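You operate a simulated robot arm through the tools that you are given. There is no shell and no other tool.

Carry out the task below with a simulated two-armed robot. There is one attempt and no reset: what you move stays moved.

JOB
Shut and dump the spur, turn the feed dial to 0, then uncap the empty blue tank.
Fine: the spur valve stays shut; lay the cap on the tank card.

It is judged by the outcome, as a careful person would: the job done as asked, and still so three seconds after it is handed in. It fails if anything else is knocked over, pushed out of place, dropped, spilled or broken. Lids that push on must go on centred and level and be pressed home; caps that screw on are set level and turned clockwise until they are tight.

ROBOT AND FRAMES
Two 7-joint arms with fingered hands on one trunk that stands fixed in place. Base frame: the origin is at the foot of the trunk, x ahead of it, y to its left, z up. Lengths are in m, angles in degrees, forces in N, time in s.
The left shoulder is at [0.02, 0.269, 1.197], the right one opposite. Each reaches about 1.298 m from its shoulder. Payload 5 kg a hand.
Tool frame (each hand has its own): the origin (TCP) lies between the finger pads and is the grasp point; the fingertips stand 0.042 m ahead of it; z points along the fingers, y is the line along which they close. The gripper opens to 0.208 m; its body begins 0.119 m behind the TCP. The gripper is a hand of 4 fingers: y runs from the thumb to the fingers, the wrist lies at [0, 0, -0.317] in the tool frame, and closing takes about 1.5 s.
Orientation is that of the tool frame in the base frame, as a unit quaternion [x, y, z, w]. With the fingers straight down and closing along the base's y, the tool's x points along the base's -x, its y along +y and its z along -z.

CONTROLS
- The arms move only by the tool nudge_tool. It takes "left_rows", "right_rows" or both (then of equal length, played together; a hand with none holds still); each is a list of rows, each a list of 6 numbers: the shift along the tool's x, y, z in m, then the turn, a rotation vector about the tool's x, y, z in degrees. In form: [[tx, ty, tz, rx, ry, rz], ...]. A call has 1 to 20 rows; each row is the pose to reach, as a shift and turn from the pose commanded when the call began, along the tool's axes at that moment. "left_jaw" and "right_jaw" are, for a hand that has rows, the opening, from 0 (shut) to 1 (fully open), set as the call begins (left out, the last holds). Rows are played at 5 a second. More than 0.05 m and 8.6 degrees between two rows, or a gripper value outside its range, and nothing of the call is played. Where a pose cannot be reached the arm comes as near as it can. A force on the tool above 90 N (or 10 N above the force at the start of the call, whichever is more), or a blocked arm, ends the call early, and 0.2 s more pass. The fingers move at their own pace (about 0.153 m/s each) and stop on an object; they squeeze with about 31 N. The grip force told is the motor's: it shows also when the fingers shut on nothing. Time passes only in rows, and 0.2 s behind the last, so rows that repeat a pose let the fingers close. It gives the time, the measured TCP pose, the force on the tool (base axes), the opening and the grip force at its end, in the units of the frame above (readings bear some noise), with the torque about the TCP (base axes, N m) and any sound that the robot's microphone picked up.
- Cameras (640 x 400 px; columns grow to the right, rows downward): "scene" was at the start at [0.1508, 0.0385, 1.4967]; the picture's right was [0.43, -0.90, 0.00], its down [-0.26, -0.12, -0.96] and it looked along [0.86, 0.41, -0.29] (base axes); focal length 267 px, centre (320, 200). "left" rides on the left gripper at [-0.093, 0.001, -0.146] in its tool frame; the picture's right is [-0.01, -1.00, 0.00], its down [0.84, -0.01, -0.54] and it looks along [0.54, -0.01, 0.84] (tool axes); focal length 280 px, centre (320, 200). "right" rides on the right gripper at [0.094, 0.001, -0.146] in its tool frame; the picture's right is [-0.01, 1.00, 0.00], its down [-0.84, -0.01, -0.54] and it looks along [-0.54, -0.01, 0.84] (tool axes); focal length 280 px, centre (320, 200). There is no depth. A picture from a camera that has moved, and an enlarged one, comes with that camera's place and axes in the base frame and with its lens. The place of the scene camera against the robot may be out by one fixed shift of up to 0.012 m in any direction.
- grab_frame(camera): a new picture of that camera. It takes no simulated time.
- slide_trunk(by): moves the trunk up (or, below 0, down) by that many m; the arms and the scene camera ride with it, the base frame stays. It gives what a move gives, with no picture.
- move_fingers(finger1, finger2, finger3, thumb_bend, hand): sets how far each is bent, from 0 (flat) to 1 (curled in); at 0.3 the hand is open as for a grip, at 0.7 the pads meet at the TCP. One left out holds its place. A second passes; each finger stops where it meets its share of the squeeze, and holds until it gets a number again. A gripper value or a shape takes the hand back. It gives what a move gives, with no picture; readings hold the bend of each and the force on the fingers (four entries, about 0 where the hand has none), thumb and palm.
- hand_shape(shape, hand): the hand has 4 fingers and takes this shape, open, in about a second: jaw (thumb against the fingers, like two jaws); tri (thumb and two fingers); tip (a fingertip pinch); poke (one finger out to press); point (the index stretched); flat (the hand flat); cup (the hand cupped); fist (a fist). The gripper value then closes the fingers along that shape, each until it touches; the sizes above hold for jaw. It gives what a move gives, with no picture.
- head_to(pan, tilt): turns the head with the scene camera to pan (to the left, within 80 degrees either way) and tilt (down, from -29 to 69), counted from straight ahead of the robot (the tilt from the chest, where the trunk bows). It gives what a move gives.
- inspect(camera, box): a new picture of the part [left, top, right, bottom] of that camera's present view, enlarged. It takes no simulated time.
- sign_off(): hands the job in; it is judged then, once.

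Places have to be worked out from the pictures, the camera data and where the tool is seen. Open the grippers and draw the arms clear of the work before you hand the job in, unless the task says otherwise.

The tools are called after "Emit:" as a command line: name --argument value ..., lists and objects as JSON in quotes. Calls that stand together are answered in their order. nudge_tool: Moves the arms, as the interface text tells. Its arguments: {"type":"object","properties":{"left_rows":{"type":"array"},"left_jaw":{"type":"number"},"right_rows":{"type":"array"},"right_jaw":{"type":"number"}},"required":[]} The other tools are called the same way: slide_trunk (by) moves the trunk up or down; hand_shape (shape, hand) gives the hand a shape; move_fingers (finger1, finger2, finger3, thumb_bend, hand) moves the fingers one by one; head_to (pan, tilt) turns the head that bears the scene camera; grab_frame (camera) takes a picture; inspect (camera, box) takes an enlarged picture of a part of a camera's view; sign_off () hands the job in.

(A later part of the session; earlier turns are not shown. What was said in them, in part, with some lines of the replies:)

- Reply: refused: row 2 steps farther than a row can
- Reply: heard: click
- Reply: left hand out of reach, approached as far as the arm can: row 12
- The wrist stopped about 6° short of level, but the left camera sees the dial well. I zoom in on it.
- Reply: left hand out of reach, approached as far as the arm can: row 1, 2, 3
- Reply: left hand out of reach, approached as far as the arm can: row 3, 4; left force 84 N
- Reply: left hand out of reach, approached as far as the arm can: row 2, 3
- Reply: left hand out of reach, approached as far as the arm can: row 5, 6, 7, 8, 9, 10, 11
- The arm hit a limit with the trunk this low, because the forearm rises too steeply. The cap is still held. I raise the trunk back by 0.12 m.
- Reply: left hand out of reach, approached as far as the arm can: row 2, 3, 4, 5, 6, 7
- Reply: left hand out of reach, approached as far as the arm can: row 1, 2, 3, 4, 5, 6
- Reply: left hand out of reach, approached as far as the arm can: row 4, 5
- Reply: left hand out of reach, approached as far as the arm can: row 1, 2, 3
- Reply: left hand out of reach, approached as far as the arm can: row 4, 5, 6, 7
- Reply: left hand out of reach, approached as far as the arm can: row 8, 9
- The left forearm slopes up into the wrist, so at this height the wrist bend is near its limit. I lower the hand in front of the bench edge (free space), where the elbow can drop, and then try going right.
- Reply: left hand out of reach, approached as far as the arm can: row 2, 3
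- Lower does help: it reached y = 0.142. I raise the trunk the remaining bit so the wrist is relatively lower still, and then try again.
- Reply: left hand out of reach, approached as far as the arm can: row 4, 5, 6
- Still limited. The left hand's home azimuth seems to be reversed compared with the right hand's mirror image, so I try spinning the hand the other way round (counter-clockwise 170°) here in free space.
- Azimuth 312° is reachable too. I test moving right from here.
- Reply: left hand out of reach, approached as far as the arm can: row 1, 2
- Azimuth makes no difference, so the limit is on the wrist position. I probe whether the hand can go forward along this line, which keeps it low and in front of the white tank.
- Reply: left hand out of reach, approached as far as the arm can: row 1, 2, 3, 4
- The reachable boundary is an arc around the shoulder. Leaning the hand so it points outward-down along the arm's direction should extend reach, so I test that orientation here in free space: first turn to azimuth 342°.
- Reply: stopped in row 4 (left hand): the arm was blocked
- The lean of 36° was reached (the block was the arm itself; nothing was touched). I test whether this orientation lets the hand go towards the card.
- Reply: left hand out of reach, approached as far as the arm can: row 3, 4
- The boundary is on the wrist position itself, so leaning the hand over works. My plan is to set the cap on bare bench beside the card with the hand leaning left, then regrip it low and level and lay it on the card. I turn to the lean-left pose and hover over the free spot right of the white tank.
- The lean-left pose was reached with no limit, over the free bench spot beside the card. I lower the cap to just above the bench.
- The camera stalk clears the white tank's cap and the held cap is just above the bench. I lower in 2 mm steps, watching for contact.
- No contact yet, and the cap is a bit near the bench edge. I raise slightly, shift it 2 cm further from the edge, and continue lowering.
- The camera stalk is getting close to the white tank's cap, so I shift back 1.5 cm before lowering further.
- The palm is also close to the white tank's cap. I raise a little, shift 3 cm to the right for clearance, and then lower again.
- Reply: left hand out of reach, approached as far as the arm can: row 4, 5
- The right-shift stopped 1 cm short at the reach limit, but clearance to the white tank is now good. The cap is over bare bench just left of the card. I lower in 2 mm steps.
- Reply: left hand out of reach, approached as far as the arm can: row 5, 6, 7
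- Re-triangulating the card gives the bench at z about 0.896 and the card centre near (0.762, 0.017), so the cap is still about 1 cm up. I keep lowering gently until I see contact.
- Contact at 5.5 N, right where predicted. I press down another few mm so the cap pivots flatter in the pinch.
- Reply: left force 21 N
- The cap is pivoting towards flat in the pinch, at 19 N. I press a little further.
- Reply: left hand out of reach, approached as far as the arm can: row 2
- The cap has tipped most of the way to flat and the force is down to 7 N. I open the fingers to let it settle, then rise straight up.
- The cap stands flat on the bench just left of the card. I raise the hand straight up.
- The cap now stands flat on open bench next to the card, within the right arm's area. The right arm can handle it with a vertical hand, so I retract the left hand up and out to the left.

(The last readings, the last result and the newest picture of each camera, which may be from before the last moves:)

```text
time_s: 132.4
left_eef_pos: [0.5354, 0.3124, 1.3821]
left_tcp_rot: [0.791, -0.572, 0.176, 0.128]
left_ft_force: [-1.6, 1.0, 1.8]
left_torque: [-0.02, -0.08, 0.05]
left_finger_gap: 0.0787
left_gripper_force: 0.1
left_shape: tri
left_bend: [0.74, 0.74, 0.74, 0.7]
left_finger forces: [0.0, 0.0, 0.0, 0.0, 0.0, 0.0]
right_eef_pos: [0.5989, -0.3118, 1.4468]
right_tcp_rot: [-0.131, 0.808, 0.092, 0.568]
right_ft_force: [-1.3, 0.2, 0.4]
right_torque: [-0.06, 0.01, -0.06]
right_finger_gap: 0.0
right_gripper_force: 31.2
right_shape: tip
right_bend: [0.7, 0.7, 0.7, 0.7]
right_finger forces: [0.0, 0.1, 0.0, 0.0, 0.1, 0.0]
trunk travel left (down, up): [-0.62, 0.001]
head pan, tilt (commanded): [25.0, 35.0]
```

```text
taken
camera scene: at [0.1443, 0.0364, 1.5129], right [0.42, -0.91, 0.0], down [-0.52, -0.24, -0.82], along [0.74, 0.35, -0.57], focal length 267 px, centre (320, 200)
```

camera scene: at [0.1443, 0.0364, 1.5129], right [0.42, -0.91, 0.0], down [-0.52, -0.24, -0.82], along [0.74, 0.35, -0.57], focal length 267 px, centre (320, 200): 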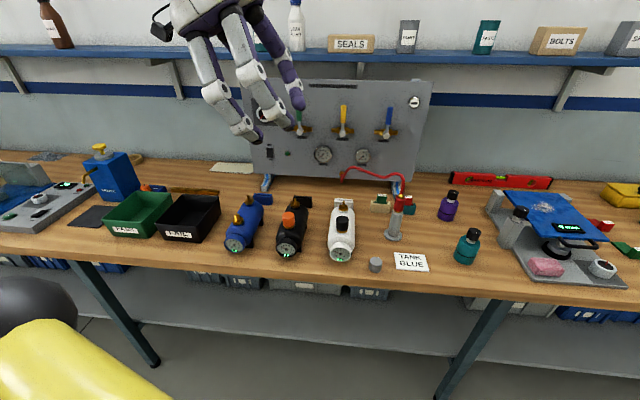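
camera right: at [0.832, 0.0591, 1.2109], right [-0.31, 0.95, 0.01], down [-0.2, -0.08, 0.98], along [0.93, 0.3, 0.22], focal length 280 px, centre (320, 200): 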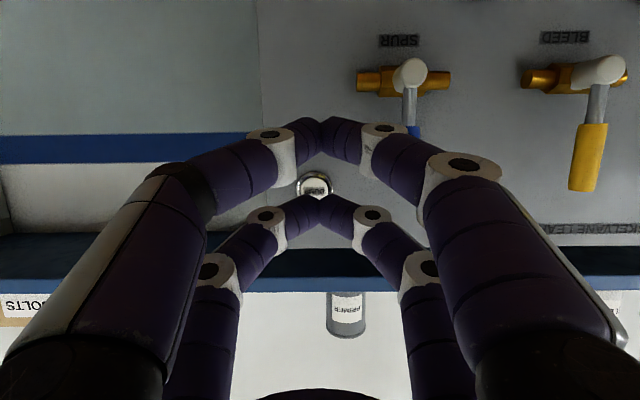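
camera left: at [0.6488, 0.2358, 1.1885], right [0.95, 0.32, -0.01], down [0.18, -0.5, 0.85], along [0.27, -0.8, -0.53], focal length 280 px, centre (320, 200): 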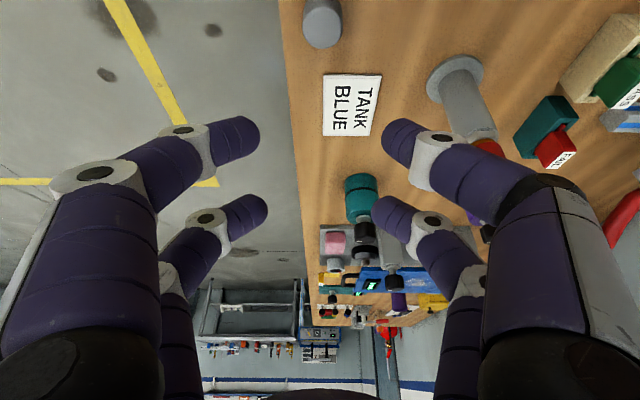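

The view is clear: the cap is upright beside the card. I move the left hand further aside and bring the right hand round to point straight down in front of the bench, fingers part-open.

Emit:
nudge_tool --left_rows '[[-0.0207, -0.0017, -0.0097, 0, 0, 0], [-0.0414, -0.0034, -0.0193, 0, 0, 0], [-0.0621, -0.0051, -0.029, 0, 0, 0], [-0.0828, -0.0068, -0.0387, 0, 0, 0], [-0.1035, -0.0085, -0.0483, 0, 0, 0], [-0.1242, -0.0102, -0.058, 0, 0, 0], [-0.1449, -0.0119, -0.0677, 0, 0, 0], [-0.1656, -0.0136, -0.0773, 0, 0, 0], [-0.1863, -0.0153, -0.087, 0, 0, 0]]' --right_rows '[[0.0117, 0.0184, 0.0059, 0, 7.78, 0], [0.0234, 0.0369, 0.0118, 0, 15.56, 0], [0.0351, 0.0553, 0.0177, 0, 23.33, 0], [0.0468, 0.0738, 0.0236, 0, 31.11, 0], [0.0584, 0.0922, 0.0294, 0, 38.89, 0], [0.0701, 0.1107, 0.0353, 0, 46.67, 0], [0.0818, 0.1291, 0.0412, 0, 54.44, 0], [0.0935, 0.1476, 0.0471, 0, 62.22, 0], [0.1052, 0.166, 0.053, 0, 70, 0]]' --right_jaw 0.38

Emit:
grab_frame --camera "right"

Emit:
grab_frame --camera "scene"

```text
time_s: 134.4
left_eef_pos: [0.4904, 0.5126, 1.3793]
left_tcp_rot: [0.791, -0.572, 0.176, 0.13]
left_ft_force: [0.1, 2.1, -0.4]
left_torque: [-0.24, 0.04, -0.03]
left_finger_gap: 0.0786
left_gripper_force: 0.1
left_shape: tri
left_bend: [0.74, 0.74, 0.74, 0.7]
left_finger forces: [0.0, 0.0, 0.1, 0.0, 0.1, 0.0]
right_eef_pos: [0.5611, -0.1493, 1.3298]
right_tcp_rot: [-0.159, 0.987, 0.0, 0.0]
right_ft_force: [0.0, 1.1, 0.6]
right_torque: [-0.13, 0.02, -0.03]
right_finger_gap: 0.0789
right_gripper_force: 0.0
right_shape: tip
right_bend: [0.74, 0.74, 0.74, 0.7]
right_finger forces: [0.0, 0.0, 0.0, 0.0, 0.0, 0.0]
trunk travel left (down, up): [-0.62, 0.001]
head pan, tilt (commanded): [25.0, 35.0]
```

```text
taken
camera right: at [0.471, -0.1764, 1.4741], right [-0.3, 0.95, 0.0], down [0.8, 0.25, 0.54], along [0.51, 0.16, -0.84], focal length 280 px, centre (320, 200)
```

right: 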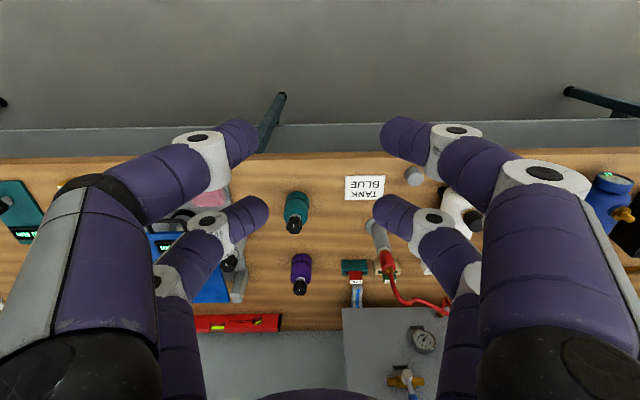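

```text
taken
camera scene: at [0.1458, 0.0374, 1.5126], right [0.42, -0.91, 0.0], down [-0.52, -0.24, -0.82], along [0.74, 0.35, -0.57], focal length 267 px, centre (320, 200)
```

scene: 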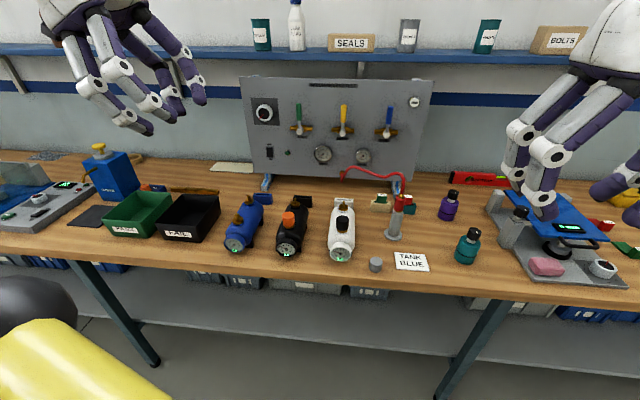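

The right hand points straight down with no limit. I zoom on the cap and the card from the right camera to measure both.

Emit:
inspect --camera "right" --box '[330, 140, 450, 220]'

```text
5.00 times, centred on (390, 180) of right
camera zoom: at [0.471, -0.1764, 1.4741], right [-0.3, 0.95, 0.0], down [0.8, 0.25, 0.54], along [0.51, 0.16, -0.84], focal length 1402 px, centre (-30, 300)
```

zoom: 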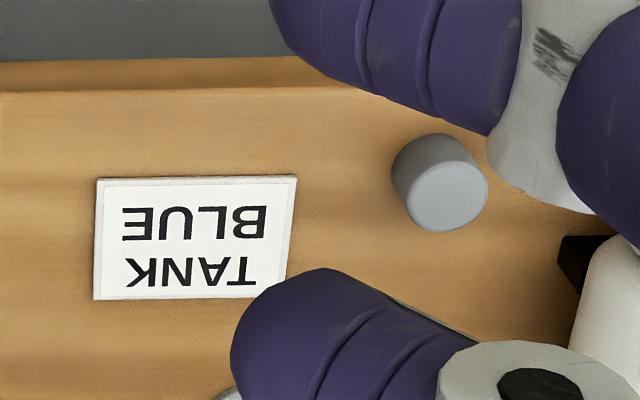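

The card centre is at about (0.761, 0.020) and the cap at about (0.689, 0.109). I bring the right hand over the cap, rotated so its fingers close fore-aft and away from the white tank.

Emit:
nudge_tool --right_rows '[[-0.0225, 0.0228, 0.0312, 0, 0, -5.6], [-0.0451, 0.0457, 0.0625, 0, 0, -11.2], [-0.0677, 0.0685, 0.0938, 0, 0, -16.8], [-0.0902, 0.0913, 0.125, 0, 0, -22.5], [-0.1128, 0.1141, 0.1562, 0, 0, -28.1], [-0.1353, 0.137, 0.1875, 0, 0, -33.7], [-0.1579, 0.1598, 0.2188, 0, 0, -39.3], [-0.1804, 0.1826, 0.25, 0, 0, -45]]'

Emit:
grab_frame --camera "right"

Emit:
grab_frame --camera "scene"

```text
time_s: 136.2
left_eef_pos: [0.4904, 0.5136, 1.3807]
left_tcp_rot: [0.791, -0.572, 0.176, 0.129]
left_ft_force: [0.9, 1.5, -0.8]
left_torque: [-0.15, 0.07, -0.05]
left_finger_gap: 0.0785
left_gripper_force: 0.1
left_shape: tri
left_bend: [0.74, 0.74, 0.74, 0.7]
left_finger forces: [0.0, 0.1, 0.0, 0.0, 0.0, 0.0]
right_eef_pos: [0.6753, 0.0816, 1.0777]
right_tcp_rot: [-0.526, 0.851, -0.001, 0.001]
right_ft_force: [0.3, 0.8, 1.3]
right_torque: [-0.04, 0.06, 0.01]
right_finger_gap: 0.0787
right_gripper_force: 0.1
right_shape: tip
right_bend: [0.74, 0.74, 0.74, 0.7]
right_finger forces: [0.1, 0.0, 0.0, 0.1, 0.0, 0.0]
trunk travel left (down, up): [-0.62, 0.001]
head pan, tilt (commanded): [25.0, 35.0]
```

```text
taken
camera right: at [0.6307, -0.0015, 1.223], right [-0.89, 0.46, 0.0], down [0.39, 0.75, 0.54], along [0.25, 0.48, -0.84], focal length 280 px, centre (320, 200)
```

right: 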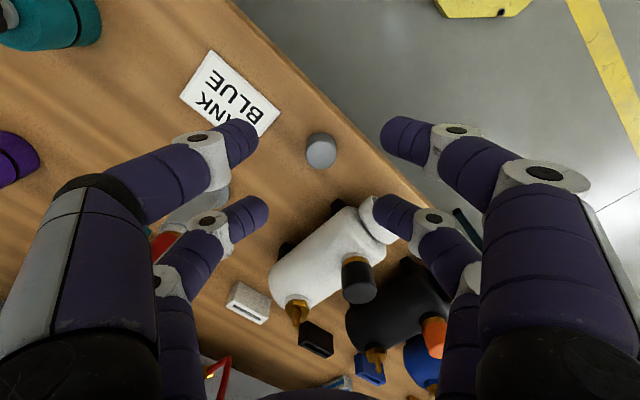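

```text
taken
camera scene: at [0.1459, 0.0368, 1.5126], right [0.42, -0.91, 0.0], down [-0.52, -0.24, -0.82], along [0.74, 0.35, -0.57], focal length 267 px, centre (320, 200)
```

scene: 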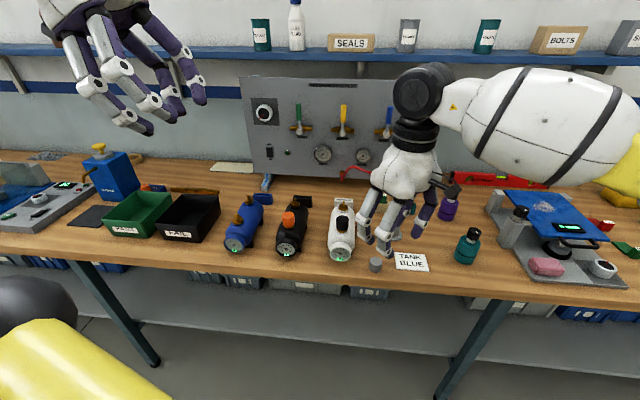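

The right arm reached the hover pose without limits. I zoom on the cap to centre the far finger pair on it.

Emit:
inspect --camera "right" --box '[260, 100, 380, 200]'

```text
4.00 times, centred on (320, 150) of right
camera zoom: at [0.6307, -0.0015, 1.223], right [-0.89, 0.46, 0.0], down [0.39, 0.75, 0.54], along [0.25, 0.48, -0.84], focal length 1122 px, centre (320, 400)
```

zoom: 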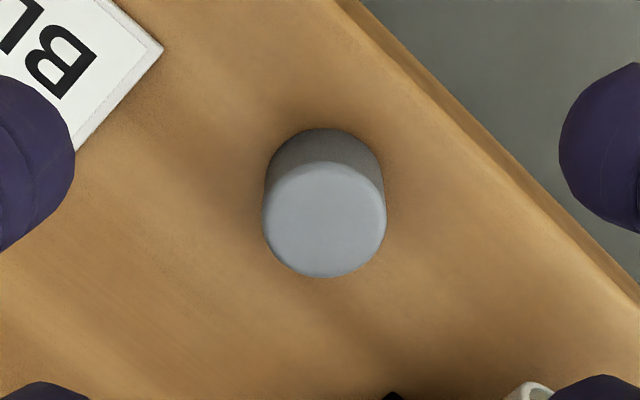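

The cap is within 3 mm of the far pair's axis. I correct that and descend, staying above the bench.

Emit:
nudge_tool --right_rows '[[-0.0027, 0.001, 0.03, 0, 0, 0], [-0.0027, 0.001, 0.06, 0, 0, 0], [-0.0027, 0.001, 0.09, 0, 0, 0], [-0.0027, 0.001, 0.11, 0, 0, 0], [-0.0027, 0.001, 0.12, 0, 0, 0]]'

Emit:
grab_frame --camera "right"

Emit:
inspect --camera "scene" --box '[320, 190, 440, 280]'

```text
time_s: 137.4
left_eef_pos: [0.4888, 0.5121, 1.3807]
left_tcp_rot: [0.791, -0.572, 0.175, 0.129]
left_ft_force: [0.6, 1.1, -0.7]
left_torque: [-0.06, 0.01, -0.04]
left_finger_gap: 0.0787
left_gripper_force: 0.0
left_shape: tri
left_bend: [0.74, 0.74, 0.74, 0.7]
left_finger forces: [0.0, 0.0, 0.0, 0.1, 0.0, 0.0]
right_eef_pos: [0.6763, 0.0828, 0.9573]
right_tcp_rot: [-0.525, 0.851, 0.0, 0.001]
right_ft_force: [0.1, 1.1, -0.3]
right_torque: [-0.03, 0.03, -0.01]
right_finger_gap: 0.0788
right_gripper_force: 0.1
right_shape: tip
right_bend: [0.74, 0.74, 0.74, 0.7]
right_finger forces: [0.0, 0.0, 0.0, 0.0, 0.0, 0.0]
trunk travel left (down, up): [-0.62, 0.001]
head pan, tilt (commanded): [25.0, 35.0]
```

```text
taken
camera right: at [0.6321, 0.0002, 1.1032], right [-0.89, 0.46, 0.0], down [0.39, 0.75, 0.54], along [0.25, 0.48, -0.84], focal length 280 px, centre (320, 200)
```

right: 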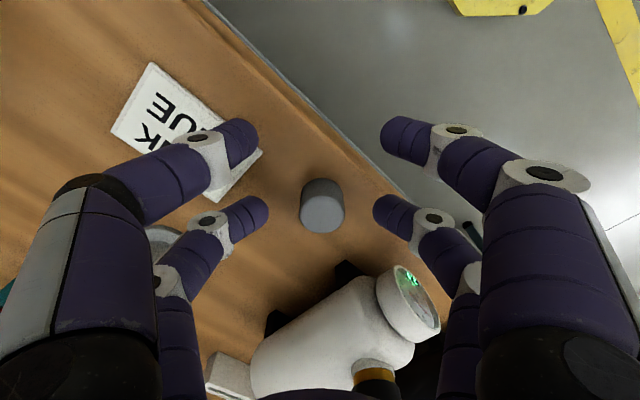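

```text
4.44 times, centred on (380, 235) of scene
camera zoom: at [0.1462, 0.0361, 1.5127], right [0.42, -0.91, 0.0], down [-0.52, -0.24, -0.82], along [0.74, 0.35, -0.57], focal length 1188 px, centre (53, 44)
```

zoom: 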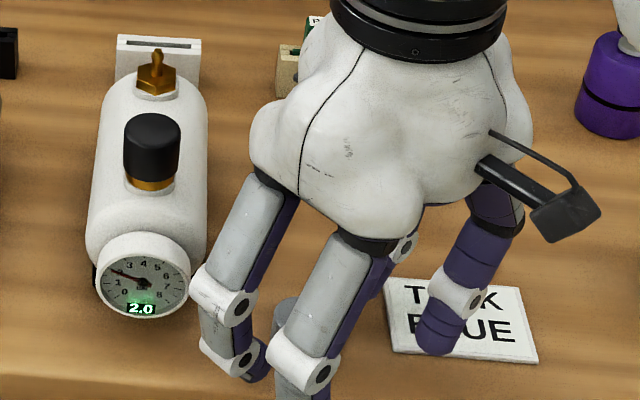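

The cap is centred between the far finger pair. I go down the last centimetre and close on it.

Emit:
nudge_tool --right_rows '[[0, 0, 0.003, 0, 0, 0], [0, 0, 0.006, 0, 0, 0], [0, 0, 0.009, 0, 0, 0]]'

Emit:
nudge_tool --right_rows '[[0, 0, 0, 0, 0, 0], [0, 0, 0, 0, 0, 0], [0, 0, 0, 0, 0, 0], [0, 0, 0, 0, 0, 0], [0, 0, 0, 0, 0, 0], [0, 0, 0, 0, 0, 0]]' --right_jaw 0

Emit:
grab_frame --camera "right"

Emit:
inspect --camera "scene" --box '[320, 190, 440, 280]'

```text
time_s: 138.2
left_eef_pos: [0.4896, 0.5105, 1.3798]
left_tcp_rot: [0.791, -0.572, 0.175, 0.129]
left_ft_force: [0.8, -0.8, -1.0]
left_torque: [-0.04, 0.02, -0.02]
left_finger_gap: 0.0789
left_gripper_force: 0.0
left_shape: tri
left_bend: [0.74, 0.74, 0.74, 0.7]
left_finger forces: [0.0, 0.1, 0.0, 0.0, 0.0, 0.1]
right_eef_pos: [0.676, 0.0822, 0.9483]
right_tcp_rot: [-0.524, 0.851, 0.001, 0.001]
right_ft_force: [0.3, 0.2, -0.3]
right_torque: [0.0, 0.02, 0.01]
right_finger_gap: 0.0786
right_gripper_force: 0.0
right_shape: tip
right_bend: [0.74, 0.74, 0.74, 0.7]
right_finger forces: [0.0, 0.1, 0.0, 0.0, 0.0, 0.1]
trunk travel left (down, up): [-0.62, 0.001]
head pan, tilt (commanded): [25.0, 35.0]
```

```text
time_s: 139.6
left_eef_pos: [0.4888, 0.5109, 1.3813]
left_tcp_rot: [0.791, -0.572, 0.176, 0.128]
left_ft_force: [-0.1, 0.6, -0.2]
left_torque: [0.02, 0.01, 0.01]
left_finger_gap: 0.0789
left_gripper_force: 0.0
left_shape: tri
left_bend: [0.74, 0.74, 0.74, 0.7]
left_finger forces: [0.1, 0.0, 0.1, 0.0, 0.0, 0.0]
right_eef_pos: [0.677, 0.0825, 0.9505]
right_tcp_rot: [-0.525, 0.851, -0.001, 0.001]
right_ft_force: [-0.7, -0.2, -0.4]
right_torque: [-0.01, 0.02, -0.03]
right_finger_gap: 0.0028
right_gripper_force: 31.0
right_shape: tip
right_bend: [0.7, 0.73, 0.73, 0.7]
right_finger forces: [0.0, 23.4, 25.8, 0.0, 0.1, 0.1]
trunk travel left (down, up): [-0.62, 0.001]
head pan, tilt (commanded): [25.0, 35.0]
```

```text
taken
camera right: at [0.6317, -0.0002, 1.0947], right [-0.89, 0.46, 0.0], down [0.39, 0.75, 0.54], along [0.25, 0.48, -0.84], focal length 280 px, centre (320, 200)
```

right: 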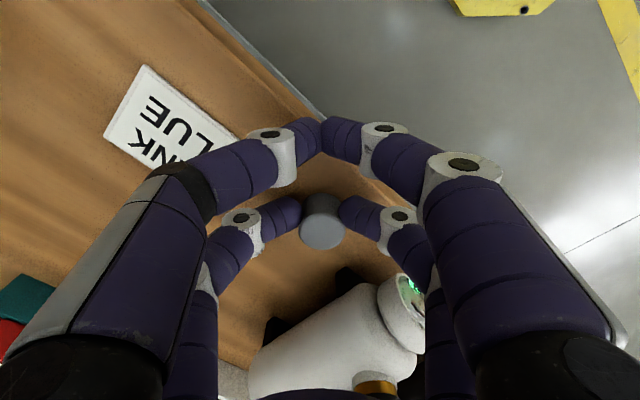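

```text
4.44 times, centred on (380, 235) of scene
camera zoom: at [0.1455, 0.0357, 1.5128], right [0.42, -0.91, 0.0], down [-0.52, -0.24, -0.82], along [0.74, 0.35, -0.57], focal length 1188 px, centre (53, 44)
```

zoom: 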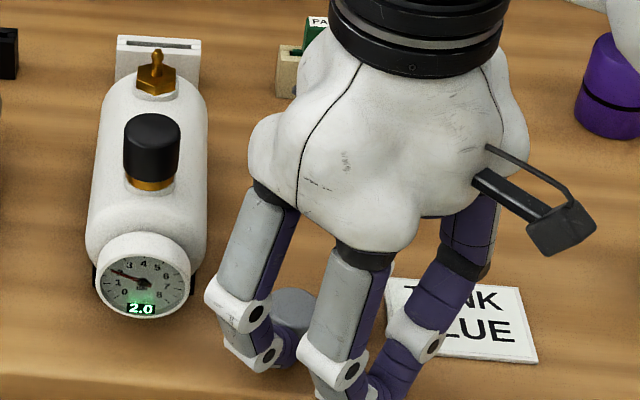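

The grip is off-centre on the cap: the gap is small and the cap sits about 1 cm beyond the pads. I open, shift about 1 cm towards the cap, and check before regripping.

Emit:
nudge_tool --right_rows '[[0, 0, 0, 0, 0, 0], [0, 0, 0, 0, 0, 0], [0, 0, 0, 0, 0, 0]]' --right_jaw 0.38

Emit:
inspect --camera "right" --box '[240, 160, 400, 270]'

```text
time_s: 140.4
left_eef_pos: [0.4889, 0.511, 1.3814]
left_tcp_rot: [0.791, -0.572, 0.175, 0.128]
left_ft_force: [0.6, -0.2, -0.3]
left_torque: [0.04, 0.04, -0.03]
left_finger_gap: 0.0791
left_gripper_force: 0.0
left_shape: tri
left_bend: [0.74, 0.74, 0.74, 0.7]
left_finger forces: [0.1, 0.0, 0.0, 0.0, 0.0, 0.1]
right_eef_pos: [0.6769, 0.0832, 0.9492]
right_tcp_rot: [-0.525, 0.851, -0.001, 0.002]
right_ft_force: [0.3, -0.8, 0.2]
right_torque: [-0.02, 0.02, 0.02]
right_finger_gap: 0.0782
right_gripper_force: 0.0
right_shape: tip
right_bend: [0.74, 0.74, 0.74, 0.7]
right_finger forces: [0.0, 0.0, 0.0, 0.0, 0.0, 0.0]
trunk travel left (down, up): [-0.62, 0.001]
head pan, tilt (commanded): [25.0, 35.0]
```

```text
3.64 times, centred on (320, 215) of right
camera zoom: at [0.6317, -0.0002, 1.0947], right [-0.89, 0.46, 0.0], down [0.39, 0.75, 0.54], along [0.25, 0.48, -0.84], focal length 1020 px, centre (320, 146)
```

zoom: 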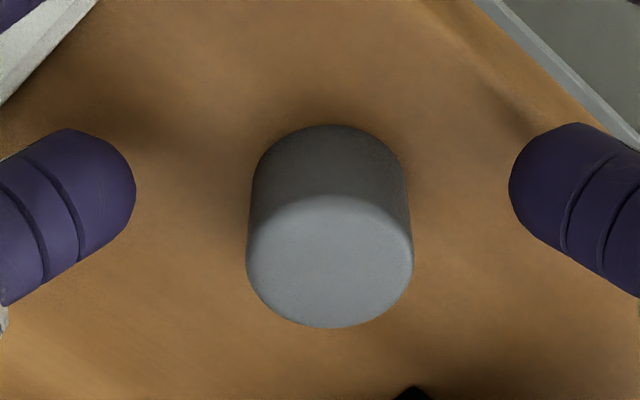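

The cap was squeezed outward because the pads were too high and off-axis. It now sits at about (0.694, 0.123). I shift 12 mm onto its axis and 7 mm lower, then check.

Emit:
nudge_tool --right_rows '[[-0.006, 0.0014, 0, 0, 0, 0], [-0.012, 0.0028, 0, 0, 0, 0], [-0.012, 0.0028, 0.004, 0, 0, 0], [-0.012, 0.0028, 0.007, 0, 0, 0]]'

Emit:
inspect --camera "right" --box '[240, 150, 400, 260]'

Emit:
inspect --camera "scene" --box '[320, 190, 440, 280]'

```text
time_s: 141.4
left_eef_pos: [0.4884, 0.5114, 1.3816]
left_tcp_rot: [0.791, -0.573, 0.176, 0.128]
left_ft_force: [-0.2, 1.7, 1.3]
left_torque: [0.0, 0.03, -0.01]
left_finger_gap: 0.0787
left_gripper_force: 0.0
left_shape: tri
left_bend: [0.74, 0.74, 0.74, 0.7]
left_finger forces: [0.0, 0.1, 0.0, 0.0, 0.0, 0.1]
right_eef_pos: [0.6792, 0.0954, 0.9456]
right_tcp_rot: [-0.524, 0.851, -0.001, 0.002]
right_ft_force: [0.6, -1.9, 23.7]
right_torque: [-1.25, -0.91, -0.07]
right_finger_gap: 0.08
right_gripper_force: 0.0
right_shape: tip
right_bend: [0.74, 0.74, 0.74, 0.7]
right_finger forces: [0.0, 0.0, 0.0, 0.0, 23.5, 0.0]
trunk travel left (down, up): [-0.62, 0.001]
head pan, tilt (commanded): [25.0, 35.0]
```

```text
3.64 times, centred on (320, 205) of right
camera zoom: at [0.6346, 0.0117, 1.0904], right [-0.89, 0.46, 0.0], down [0.39, 0.75, 0.54], along [0.25, 0.48, -0.84], focal length 1020 px, centre (320, 182)
```

zoom: 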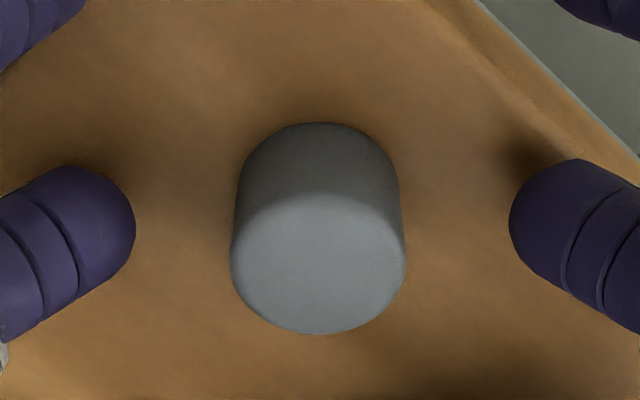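

```text
4.44 times, centred on (380, 235) of scene
camera zoom: at [0.1444, 0.0355, 1.5132], right [0.42, -0.91, 0.0], down [-0.52, -0.24, -0.82], along [0.74, 0.35, -0.57], focal length 1188 px, centre (53, 44)
```

zoom: 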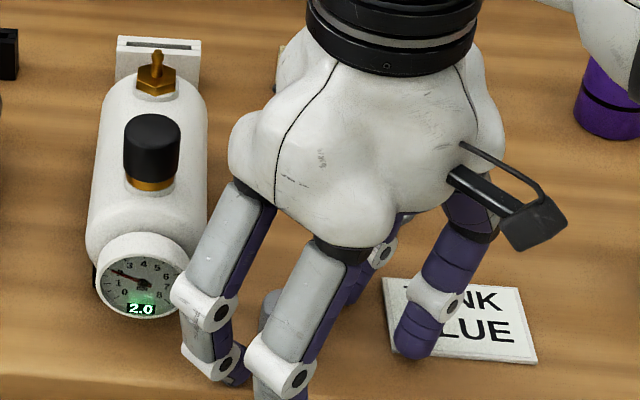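

The thumb tip is resting on the card (23 N), so the open tips reach lower than I assumed. I lift straight up 1 cm at once.

Emit:
nudge_tool --right_rows '[[0, 0, -0.005, 0, 0, 0], [0, 0, -0.01, 0, 0, 0]]'

Emit:
inspect --camera "scene" --box '[320, 190, 440, 280]'

Emit:
grab_frame --camera "right"

```text
time_s: 142.0
left_eef_pos: [0.4883, 0.512, 1.3808]
left_tcp_rot: [0.791, -0.572, 0.176, 0.128]
left_ft_force: [-0.3, -0.2, 0.2]
left_torque: [0.02, -0.05, 0.0]
left_finger_gap: 0.0788
left_gripper_force: 0.1
left_shape: tri
left_bend: [0.74, 0.74, 0.74, 0.7]
left_finger forces: [0.0, 0.0, 0.1, 0.0, 0.0, 0.0]
right_eef_pos: [0.6785, 0.095, 0.9528]
right_tcp_rot: [-0.525, 0.851, 0.0, 0.001]
right_ft_force: [0.0, -0.3, -0.2]
right_torque: [-0.01, -0.01, -0.02]
right_finger_gap: 0.0789
right_gripper_force: 0.0
right_shape: tip
right_bend: [0.74, 0.74, 0.74, 0.7]
right_finger forces: [0.1, 0.1, 0.0, 0.1, 0.0, 0.1]
trunk travel left (down, up): [-0.62, 0.001]
head pan, tilt (commanded): [25.0, 35.0]
```

```text
4.44 times, centred on (380, 235) of scene
camera zoom: at [0.1451, 0.0356, 1.5127], right [0.42, -0.91, 0.0], down [-0.52, -0.24, -0.82], along [0.74, 0.35, -0.57], focal length 1188 px, centre (53, 44)
```

zoom: 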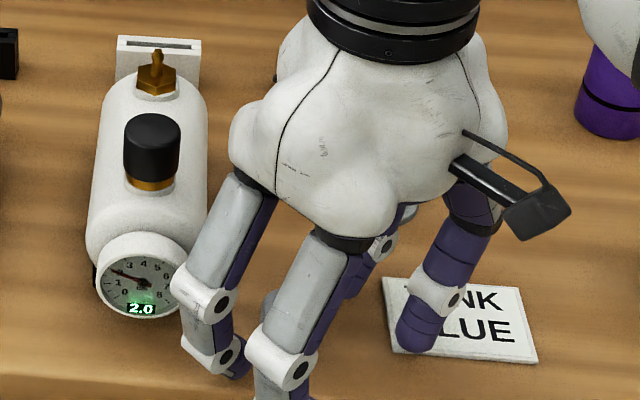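

```text
taken
camera right: at [0.6342, 0.0121, 1.0976], right [-0.89, 0.46, 0.0], down [0.39, 0.75, 0.54], along [0.25, 0.48, -0.84], focal length 280 px, centre (320, 200)
```

right: 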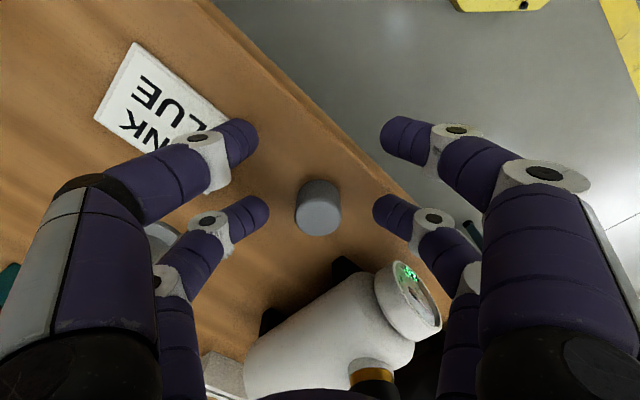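

The card is unmoved and the far pair is now aligned with the cap axis within 1 mm. I close on it.

Emit:
nudge_tool --right_rows '[[0, 0, 0, 0, 0, 0], [0, 0, 0, 0, 0, 0], [0, 0, 0, 0, 0, 0], [0, 0, 0, 0, 0, 0], [0, 0, 0, 0, 0, 0], [0, 0, 0, 0, 0, 0]]' --right_jaw 0

Emit:
inspect --camera "right" --box '[240, 150, 400, 260]'

```text
time_s: 143.4
left_eef_pos: [0.4899, 0.5119, 1.3799]
left_tcp_rot: [0.79, -0.573, 0.175, 0.13]
left_ft_force: [-0.4, -1.1, -0.4]
left_torque: [0.01, 0.02, 0.03]
left_finger_gap: 0.0787
left_gripper_force: 0.1
left_shape: tri
left_bend: [0.74, 0.74, 0.74, 0.7]
left_finger forces: [0.1, 0.0, 0.1, 0.1, 0.1, 0.2]
right_eef_pos: [0.6783, 0.0947, 0.9527]
right_tcp_rot: [-0.524, 0.852, 0.0, 0.001]
right_ft_force: [-0.4, -0.6, -0.4]
right_torque: [-0.01, -0.01, 0.0]
right_finger_gap: 0.0023
right_gripper_force: 30.8
right_shape: tip
right_bend: [0.7, 0.73, 0.73, 0.7]
right_finger forces: [0.0, 24.3, 24.0, 0.1, 0.1, 0.0]
trunk travel left (down, up): [-0.62, 0.001]
head pan, tilt (commanded): [25.0, 35.0]
```

```text
3.64 times, centred on (320, 205) of right
camera zoom: at [0.6347, 0.012, 1.0979], right [-0.89, 0.46, 0.0], down [0.39, 0.75, 0.54], along [0.25, 0.48, -0.84], focal length 1020 px, centre (320, 182)
```

zoom: 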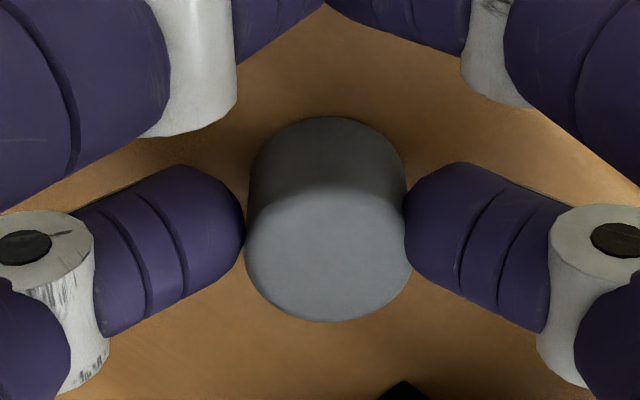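

The cap is held squarely now. I lift it, swing the hand to an azimuth that clears the bottle and the hose post, and move over the card.

Emit:
nudge_tool --right_rows '[[0, 0, -0.02, 0, 0, 0], [0, 0, -0.045, 0, 0, 0], [0, 0, -0.075, 0, 0, 0], [0.0046, -0.0086, -0.075, 0, 0, 7.6], [0.0092, -0.0173, -0.075, 0, 0, 15.2], [0.0138, -0.0259, -0.075, 0, 0, 22.8], [0.0184, -0.0346, -0.075, 0, 0, 30.4], [0.0229, -0.0432, -0.075, 0, 0, 38], [0.0275, -0.0519, -0.075, 0, 0, 45.6], [0.0321, -0.0605, -0.075, 0, 0, 53.2], [0.0367, -0.0692, -0.075, 0, 0, 60.8], [0.0413, -0.0778, -0.075, 0, 0, 68.4]]'

Emit:
grab_frame --camera "right"

Emit:
inspect --camera "scene" --box '[330, 170, 490, 290]'

```text
time_s: 146.0
left_eef_pos: [0.4881, 0.5113, 1.3807]
left_tcp_rot: [0.791, -0.572, 0.175, 0.129]
left_ft_force: [-0.3, 0.0, 0.1]
left_torque: [0.01, 0.01, 0.0]
left_finger_gap: 0.0788
left_gripper_force: 0.1
left_shape: tri
left_bend: [0.74, 0.74, 0.74, 0.7]
left_finger forces: [0.0, 0.1, 0.1, 0.0, 0.0, 0.1]
right_eef_pos: [0.7304, 0.0237, 1.0289]
right_tcp_rot: [0.045, 0.999, 0.0, 0.001]
right_ft_force: [0.5, -0.2, -1.5]
right_torque: [0.03, 0.02, -0.03]
right_finger_gap: 0.0023
right_gripper_force: 31.0
right_shape: tip
right_bend: [0.7, 0.73, 0.73, 0.7]
right_finger forces: [0.1, 24.5, 23.9, 0.0, 0.1, 0.1]
trunk travel left (down, up): [-0.62, 0.001]
head pan, tilt (commanded): [25.0, 35.0]
```

```text
taken
camera right: at [0.6362, 0.0327, 1.1726], right [0.11, 0.99, 0.0], down [0.84, -0.09, 0.54], along [0.54, -0.06, -0.84], focal length 280 px, centre (320, 200)
```

right: 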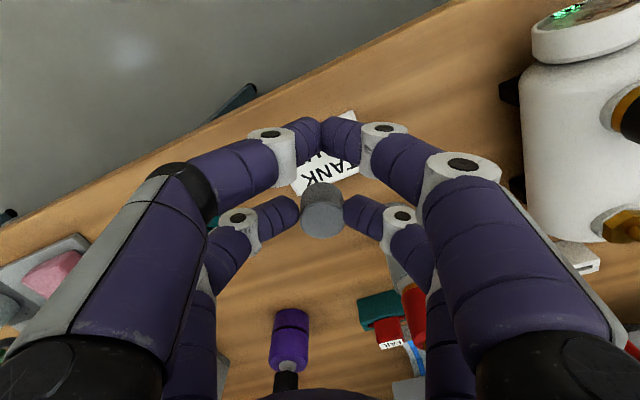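

```text
3.33 times, centred on (410, 230) of scene
camera zoom: at [0.1457, 0.0356, 1.5127], right [0.42, -0.91, 0.0], down [-0.52, -0.24, -0.82], along [0.74, 0.35, -0.57], focal length 891 px, centre (20, 100)
```

zoom: 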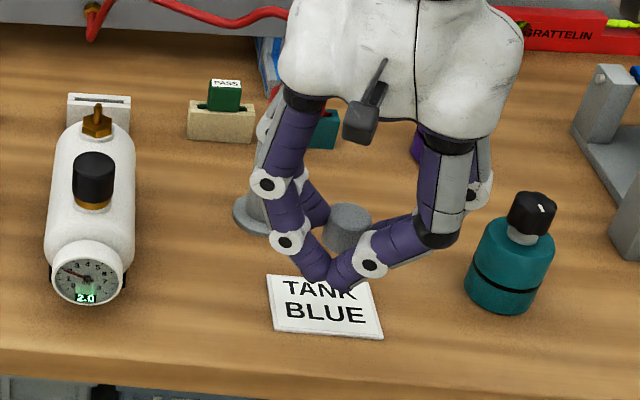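

The held cap should be over (0.762, 0.021), matching the card centre. I zoom in to verify with the visible card corners before lowering.

Emit:
inspect --camera "right" --box '[260, 90, 400, 230]'

```text
2.86 times, centred on (330, 160) of right
camera zoom: at [0.6362, 0.0327, 1.1726], right [0.11, 0.99, 0.0], down [0.84, -0.09, 0.54], along [0.54, -0.06, -0.84], focal length 801 px, centre (291, 314)
```

zoom: 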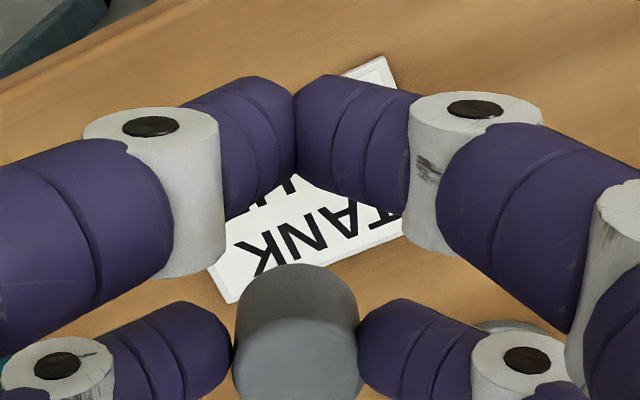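

The visible corners put the card centre at (0.759, 0.023), so the cap is within 4 mm. I nudge for that and lower to just above the card.

Emit:
nudge_tool --right_rows '[[0.0032, 0.0017, 0.02, 0, 0, 0], [0.0032, 0.0017, 0.04, 0, 0, 0], [0.0032, 0.0017, 0.055, 0, 0, 0], [0.0032, 0.0017, 0.065, 0, 0, 0], [0.0032, 0.0017, 0.069, 0, 0, 0]]'

Emit:
inspect --camera "scene" --box '[340, 190, 480, 290]'

```text
time_s: 147.2
left_eef_pos: [0.4891, 0.5117, 1.3803]
left_tcp_rot: [0.791, -0.572, 0.176, 0.128]
left_ft_force: [-0.2, 0.8, 0.6]
left_torque: [0.0, 0.04, 0.04]
left_finger_gap: 0.0786
left_gripper_force: 0.1
left_shape: tri
left_bend: [0.74, 0.74, 0.74, 0.7]
left_finger forces: [0.0, 0.0, 0.1, 0.1, 0.0, 0.0]
right_eef_pos: [0.7273, 0.0249, 0.9574]
right_tcp_rot: [0.044, 0.999, 0.0, 0.001]
right_ft_force: [-0.3, 1.6, 0.0]
right_torque: [0.01, 0.02, 0.02]
right_finger_gap: 0.0022
right_gripper_force: 31.0
right_shape: tip
right_bend: [0.7, 0.73, 0.73, 0.7]
right_finger forces: [0.1, 24.5, 23.8, 0.0, 0.0, 0.0]
trunk travel left (down, up): [-0.62, 0.001]
head pan, tilt (commanded): [25.0, 35.0]
```

```text
4.00 times, centred on (410, 240) of scene
camera zoom: at [0.1457, 0.0357, 1.5127], right [0.42, -0.91, 0.0], down [-0.52, -0.24, -0.82], along [0.74, 0.35, -0.57], focal length 1069 px, centre (-40, 40)
```

zoom: 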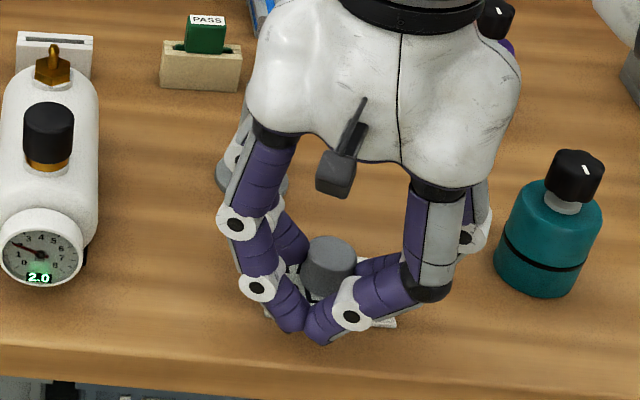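

No contact yet at z 0.957, and the cap is centred over the card. I lower in 1 mm steps until it touches.

Emit:
nudge_tool --right_rows '[[0, 0, 0.001, 0, 0, 0], [0, 0, 0.002, 0, 0, 0], [0, 0, 0.003, 0, 0, 0]]'

```text
time_s: 148.0
left_eef_pos: [0.4891, 0.5101, 1.3814]
left_tcp_rot: [0.791, -0.572, 0.175, 0.128]
left_ft_force: [-0.6, 0.3, 0.0]
left_torque: [0.04, -0.01, 0.04]
left_finger_gap: 0.0786
left_gripper_force: 0.1
left_shape: tri
left_bend: [0.74, 0.74, 0.74, 0.7]
left_finger forces: [0.0, 0.0, 0.0, 0.1, 0.0, 0.1]
right_eef_pos: [0.7266, 0.0253, 0.9552]
right_tcp_rot: [0.044, 0.999, 0.002, 0.0]
right_ft_force: [-0.8, -0.3, 3.2]
right_torque: [0.0, -0.12, -0.03]
right_finger_gap: 0.0023
right_gripper_force: 31.0
right_shape: tip
right_bend: [0.7, 0.73, 0.73, 0.7]
right_finger forces: [0.1, 26.2, 25.8, 0.1, 0.0, 0.0]
trunk travel left (down, up): [-0.62, 0.001]
head pan, tilt (commanded): [25.0, 35.0]
```

Touching at 3 N, exactly at the expected height. I open the fingers just enough and let the cap rest.

Emit:
nudge_tool --right_rows '[[0, 0, 0, 0, 0, 0], [0, 0, 0, 0, 0, 0], [0, 0, 0, 0, 0, 0], [0, 0, 0, 0, 0, 0]]' --right_jaw 0.3

Emit:
grab_frame --camera "right"

Emit:
inspect --camera "scene" --box '[340, 190, 480, 290]'

```text
time_s: 149.0
left_eef_pos: [0.4882, 0.5117, 1.3809]
left_tcp_rot: [0.791, -0.573, 0.175, 0.127]
left_ft_force: [0.3, 0.2, 0.0]
left_torque: [-0.02, -0.02, 0.02]
left_finger_gap: 0.0786
left_gripper_force: 0.0
left_shape: tri
left_bend: [0.74, 0.74, 0.74, 0.7]
left_finger forces: [0.1, 0.0, 0.1, 0.0, 0.1, 0.0]
right_eef_pos: [0.7268, 0.0246, 0.955]
right_tcp_rot: [0.045, 0.999, 0.001, 0.0]
right_ft_force: [0.3, 0.1, -0.2]
right_torque: [0.0, -0.02, 0.02]
right_finger_gap: 0.0619
right_gripper_force: 0.1
right_shape: tip
right_bend: [0.73, 0.74, 0.74, 0.7]
right_finger forces: [0.1, 0.1, 0.0, 0.0, 0.0, 0.0]
trunk travel left (down, up): [-0.62, 0.001]
head pan, tilt (commanded): [25.0, 35.0]
```

```text
taken
camera right: at [0.633, 0.0347, 1.1002], right [0.1, 0.99, 0.0], down [0.84, -0.09, 0.54], along [0.54, -0.05, -0.84], focal length 280 px, centre (320, 200)
```

right: 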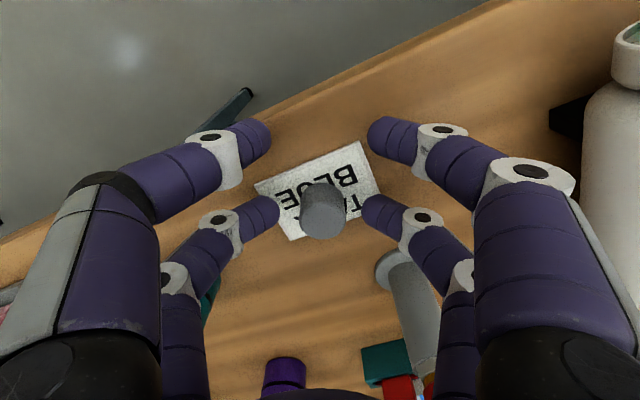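

```text
4.00 times, centred on (410, 240) of scene
camera zoom: at [0.1455, 0.0357, 1.5128], right [0.42, -0.91, 0.0], down [-0.52, -0.24, -0.82], along [0.74, 0.35, -0.57], focal length 1069 px, centre (-40, 40)
```

zoom: 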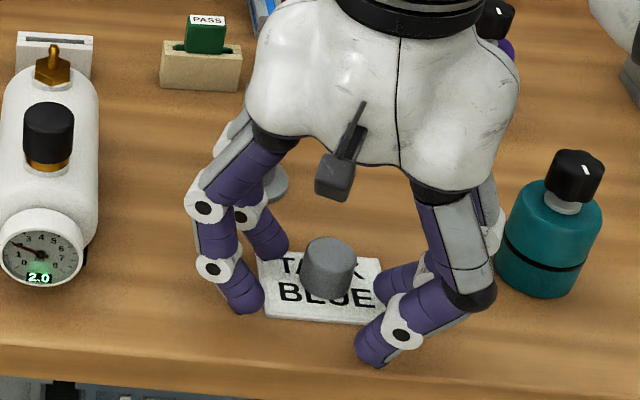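

The cap stands on the card, free of the fingers. I raise the right hand straight up.

Emit:
nudge_tool --right_rows '[[0, 0, -0.01, 0, 0, 0], [0, 0, -0.03, 0, 0, 0], [0, 0, -0.06, 0, 0, 0], [0, 0, -0.1, 0, 0, 0], [0, 0, -0.14, 0, 0, 0], [0, 0, -0.18, 0, 0, 0], [0, 0, -0.22, 0, 0, 0]]'

Emit:
grab_frame --camera "right"

Emit:
grab_frame --camera "scene"

```text
time_s: 150.6
left_eef_pos: [0.4874, 0.5121, 1.382]
left_tcp_rot: [0.791, -0.571, 0.177, 0.128]
left_ft_force: [-1.2, -0.1, -0.3]
left_torque: [-0.02, -0.1, 0.06]
left_finger_gap: 0.0787
left_gripper_force: 0.0
left_shape: tri
left_bend: [0.74, 0.74, 0.74, 0.7]
left_finger forces: [0.1, 0.0, 0.1, 0.1, 0.0, 0.0]
right_eef_pos: [0.7266, 0.0253, 1.1768]
right_tcp_rot: [0.044, 0.999, 0.0, 0.001]
right_ft_force: [0.0, 0.6, -0.3]
right_torque: [-0.07, -0.09, 0.01]
right_finger_gap: 0.0623
right_gripper_force: 0.1
right_shape: tip
right_bend: [0.73, 0.74, 0.74, 0.7]
right_finger forces: [0.0, 0.0, 0.0, 0.1, 0.0, 0.0]
trunk travel left (down, up): [-0.62, 0.001]
head pan, tilt (commanded): [25.0, 35.0]
```

```text
taken
camera right: at [0.6322, 0.0356, 1.3214], right [0.1, 0.99, 0.0], down [0.84, -0.09, 0.54], along [0.54, -0.05, -0.84], focal length 280 px, centre (320, 200)
```

right: 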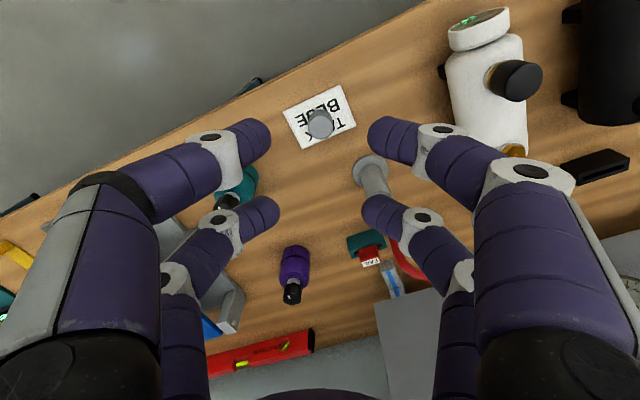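

```text
taken
camera scene: at [0.1446, 0.036, 1.5129], right [0.42, -0.91, 0.0], down [-0.52, -0.24, -0.82], along [0.74, 0.35, -0.57], focal length 267 px, centre (320, 200)
```

scene: 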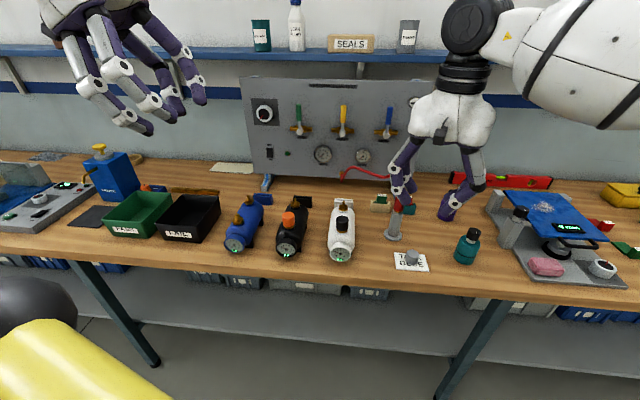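

The cap rests on the card. I draw the right arm up and back to its side and open both grippers.

Emit:
nudge_tool --right_rows '[[0, 0, -0.045, 0, 0, 0], [0, 0, -0.09, 0, 0, 0], [0, 0, -0.135, 0, 0, 0], [0, 0, -0.17, 0, 0, 0], [0.0247, -0.0356, -0.17, 0, 0, 0], [0.0495, -0.0713, -0.17, 0, 0, 0], [0.0742, -0.1069, -0.17, 0, 0, 0], [0.0989, -0.1426, -0.17, 0, 0, 0], [0.1237, -0.1782, -0.17, 0, 0, 0], [0.1484, -0.2139, -0.17, 0, 0, 0], [0.1731, -0.2495, -0.17, 0, 0, 0], [0.1979, -0.2852, -0.17, 0, 0, 0], [0.2226, -0.3208, -0.17, 0, 0, 0]]' --left_rows '[[0, 0, -0.005, 0, 0, 0], [0, 0, -0.01, 0, 0, 0], [0, 0, -0.015, 0, 0, 0], [0, 0, -0.02, 0, 0, 0], [0, 0, -0.025, 0, 0, 0], [0, 0, -0.03, 0, 0, 0], [0, 0, -0.03, 0, 0, 0], [0, 0, -0.03, 0, 0, 0], [0, 0, -0.03, 0, 0, 0], [0, 0, -0.03, 0, 0, 0], [0, 0, -0.03, 0, 0, 0], [0, 0, -0.03, 0, 0, 0], [0, 0, -0.03, 0, 0, 0]]' --left_jaw 1

Emit:
nudge_tool --right_rows '[[0, 0, 0, 0, 0, 0], [0, 0, 0, 0, 0, 0], [0, 0, 0, 0, 0, 0], [0, 0, 0, 0, 0, 0]]' --right_jaw 1

Emit:
grab_frame --camera "scene"

Emit:
inspect --camera "scene" --box '[235, 70, 435, 195]'

Emit:
inspect --camera "scene" --box '[210, 180, 490, 290]'

```text
time_s: 153.4
left_eef_pos: [0.4839, 0.5232, 1.4088]
left_tcp_rot: [0.791, -0.573, 0.175, 0.128]
left_ft_force: [-0.4, -1.0, 0.1]
left_torque: [0.18, -0.08, 0.09]
left_finger_gap: 0.2078
left_gripper_force: 0.0
left_shape: tri
left_bend: [0.3, 0.3, 0.3, 0.3]
left_finger forces: [0.0, 0.1, 0.0, 0.1, 0.0, 0.0]
right_eef_pos: [0.4747, -0.2751, 1.3463]
right_tcp_rot: [0.044, 0.999, 0.0, 0.001]
right_ft_force: [-0.5, 0.4, -1.2]
right_torque: [0.11, -0.03, -0.02]
right_finger_gap: 0.0624
right_gripper_force: 0.0
right_shape: tip
right_bend: [0.73, 0.74, 0.74, 0.7]
right_finger forces: [0.1, 0.1, 0.0, 0.0, 0.0, 0.0]
trunk travel left (down, up): [-0.62, 0.001]
head pan, tilt (commanded): [25.0, 35.0]
```

```text
time_s: 154.4
left_eef_pos: [0.4853, 0.5244, 1.4074]
left_tcp_rot: [0.791, -0.572, 0.175, 0.128]
left_ft_force: [0.5, -0.7, -0.6]
left_torque: [-0.03, 0.04, -0.01]
left_finger_gap: 0.2079
left_gripper_force: 0.0
left_shape: tri
left_bend: [0.3, 0.3, 0.3, 0.3]
left_finger forces: [0.0, 0.1, 0.1, 0.0, 0.1, 0.0]
right_eef_pos: [0.4768, -0.2752, 1.3459]
right_tcp_rot: [0.043, 0.999, 0.0, 0.001]
right_ft_force: [0.2, 0.4, -0.5]
right_torque: [-0.04, 0.0, -0.04]
right_finger_gap: 0.208
right_gripper_force: 0.0
right_shape: tip
right_bend: [0.3, 0.3, 0.3, 0.3]
right_finger forces: [0.1, 0.0, 0.0, 0.0, 0.0, 0.1]
trunk travel left (down, up): [-0.62, 0.001]
head pan, tilt (commanded): [25.0, 35.0]
```

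```text
taken
camera scene: at [0.1459, 0.036, 1.5127], right [0.42, -0.91, 0.0], down [-0.52, -0.24, -0.82], along [0.74, 0.35, -0.57], focal length 267 px, centre (320, 200)
```

scene: 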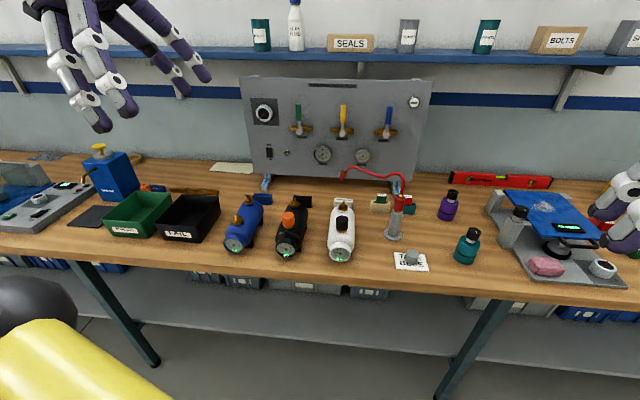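

```text
3.20 times, centred on (335, 132) of scene
camera zoom: at [0.1459, 0.036, 1.5127], right [0.42, -0.91, 0.0], down [-0.52, -0.24, -0.82], along [0.74, 0.35, -0.57], focal length 855 px, centre (272, 416)
```

zoom: 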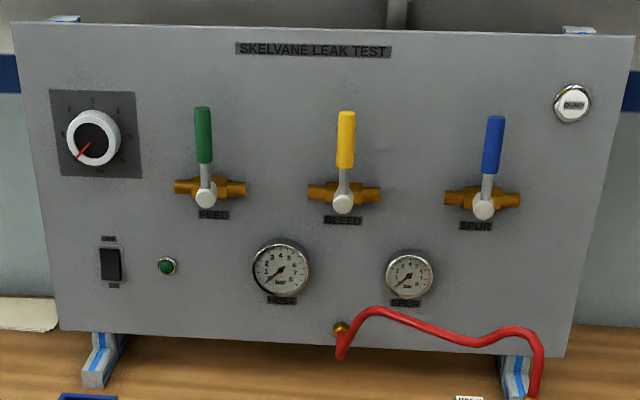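

```text
2.29 times, centred on (350, 235) of scene
camera zoom: at [0.1459, 0.036, 1.5127], right [0.42, -0.91, 0.0], down [-0.52, -0.24, -0.82], along [0.74, 0.35, -0.57], focal length 611 px, centre (251, 120)
```

zoom: 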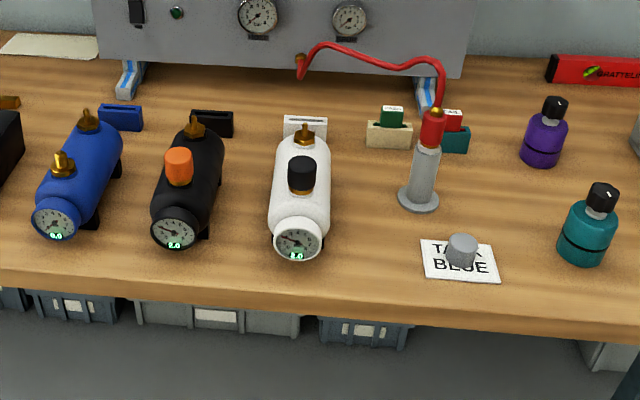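

All is in place: SPUR upright and shut, spur gauge at 0, blue tank uncapped, cap on the card, and both hands clear and open. One last close look at the dial and cap before handing in.

Emit:
inspect --camera "scene" --box '[240, 90, 300, 135]'

Emit:
inspect --camera "scene" --box '[375, 235, 455, 285]'

```text
8.89 times, centred on (270, 112) of scene
camera zoom: at [0.1459, 0.036, 1.5127], right [0.42, -0.91, 0.0], down [-0.52, -0.24, -0.82], along [0.74, 0.35, -0.57], focal length 2376 px, centre (764, 978)
```

zoom: 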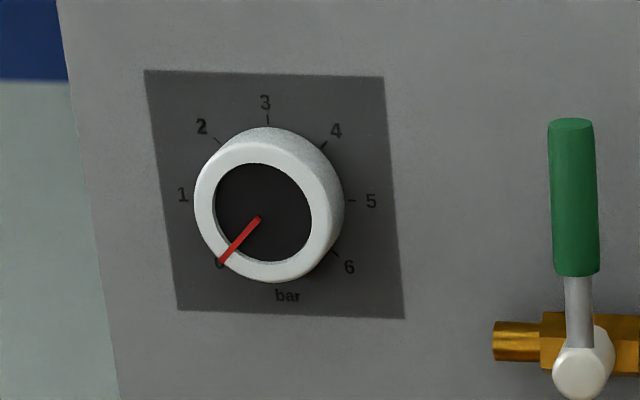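

```text
8.00 times, centred on (415, 260) of scene
camera zoom: at [0.1459, 0.036, 1.5127], right [0.42, -0.91, 0.0], down [-0.52, -0.24, -0.82], along [0.74, 0.35, -0.57], focal length 2138 px, centre (-440, -280)
```

zoom: 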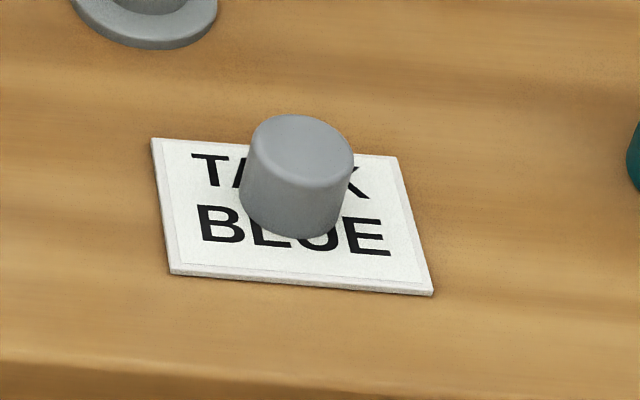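

The dial points at 0 and the cap sits flat in the middle of the tank card. I hand the job in.

Emit:
sign_off

```text
The job is handed in.
```

The job is done and handed in. My last pictures showed these end states:

- **Spur:** the valve is shut, with its lever upright against the stop. I pressed DUMP until the spur gauge read 0, and it still reads 0.
- **Feed dial:** turned back from about 4 and now pointing at 0.
- **Blue tank:** the empty tank is unscrewed and uncapped, and it has not moved on the bench.
- **Cap:** lying flat in the middle of the TANK BLUE card.

**Contacts along the way:**
- While lining up on the dial, the left fingers pressed the panel at about 83 N before I backed off.
- The right thumb briefly rested on the card at about 23 N.
- The left hand could not reach the card, so I stood the cap on the bare bench beside it. The right hand then moved it onto the card.

I saw nothing moved, tipped or damaged by any of this. Both hands are open and clear of the work.
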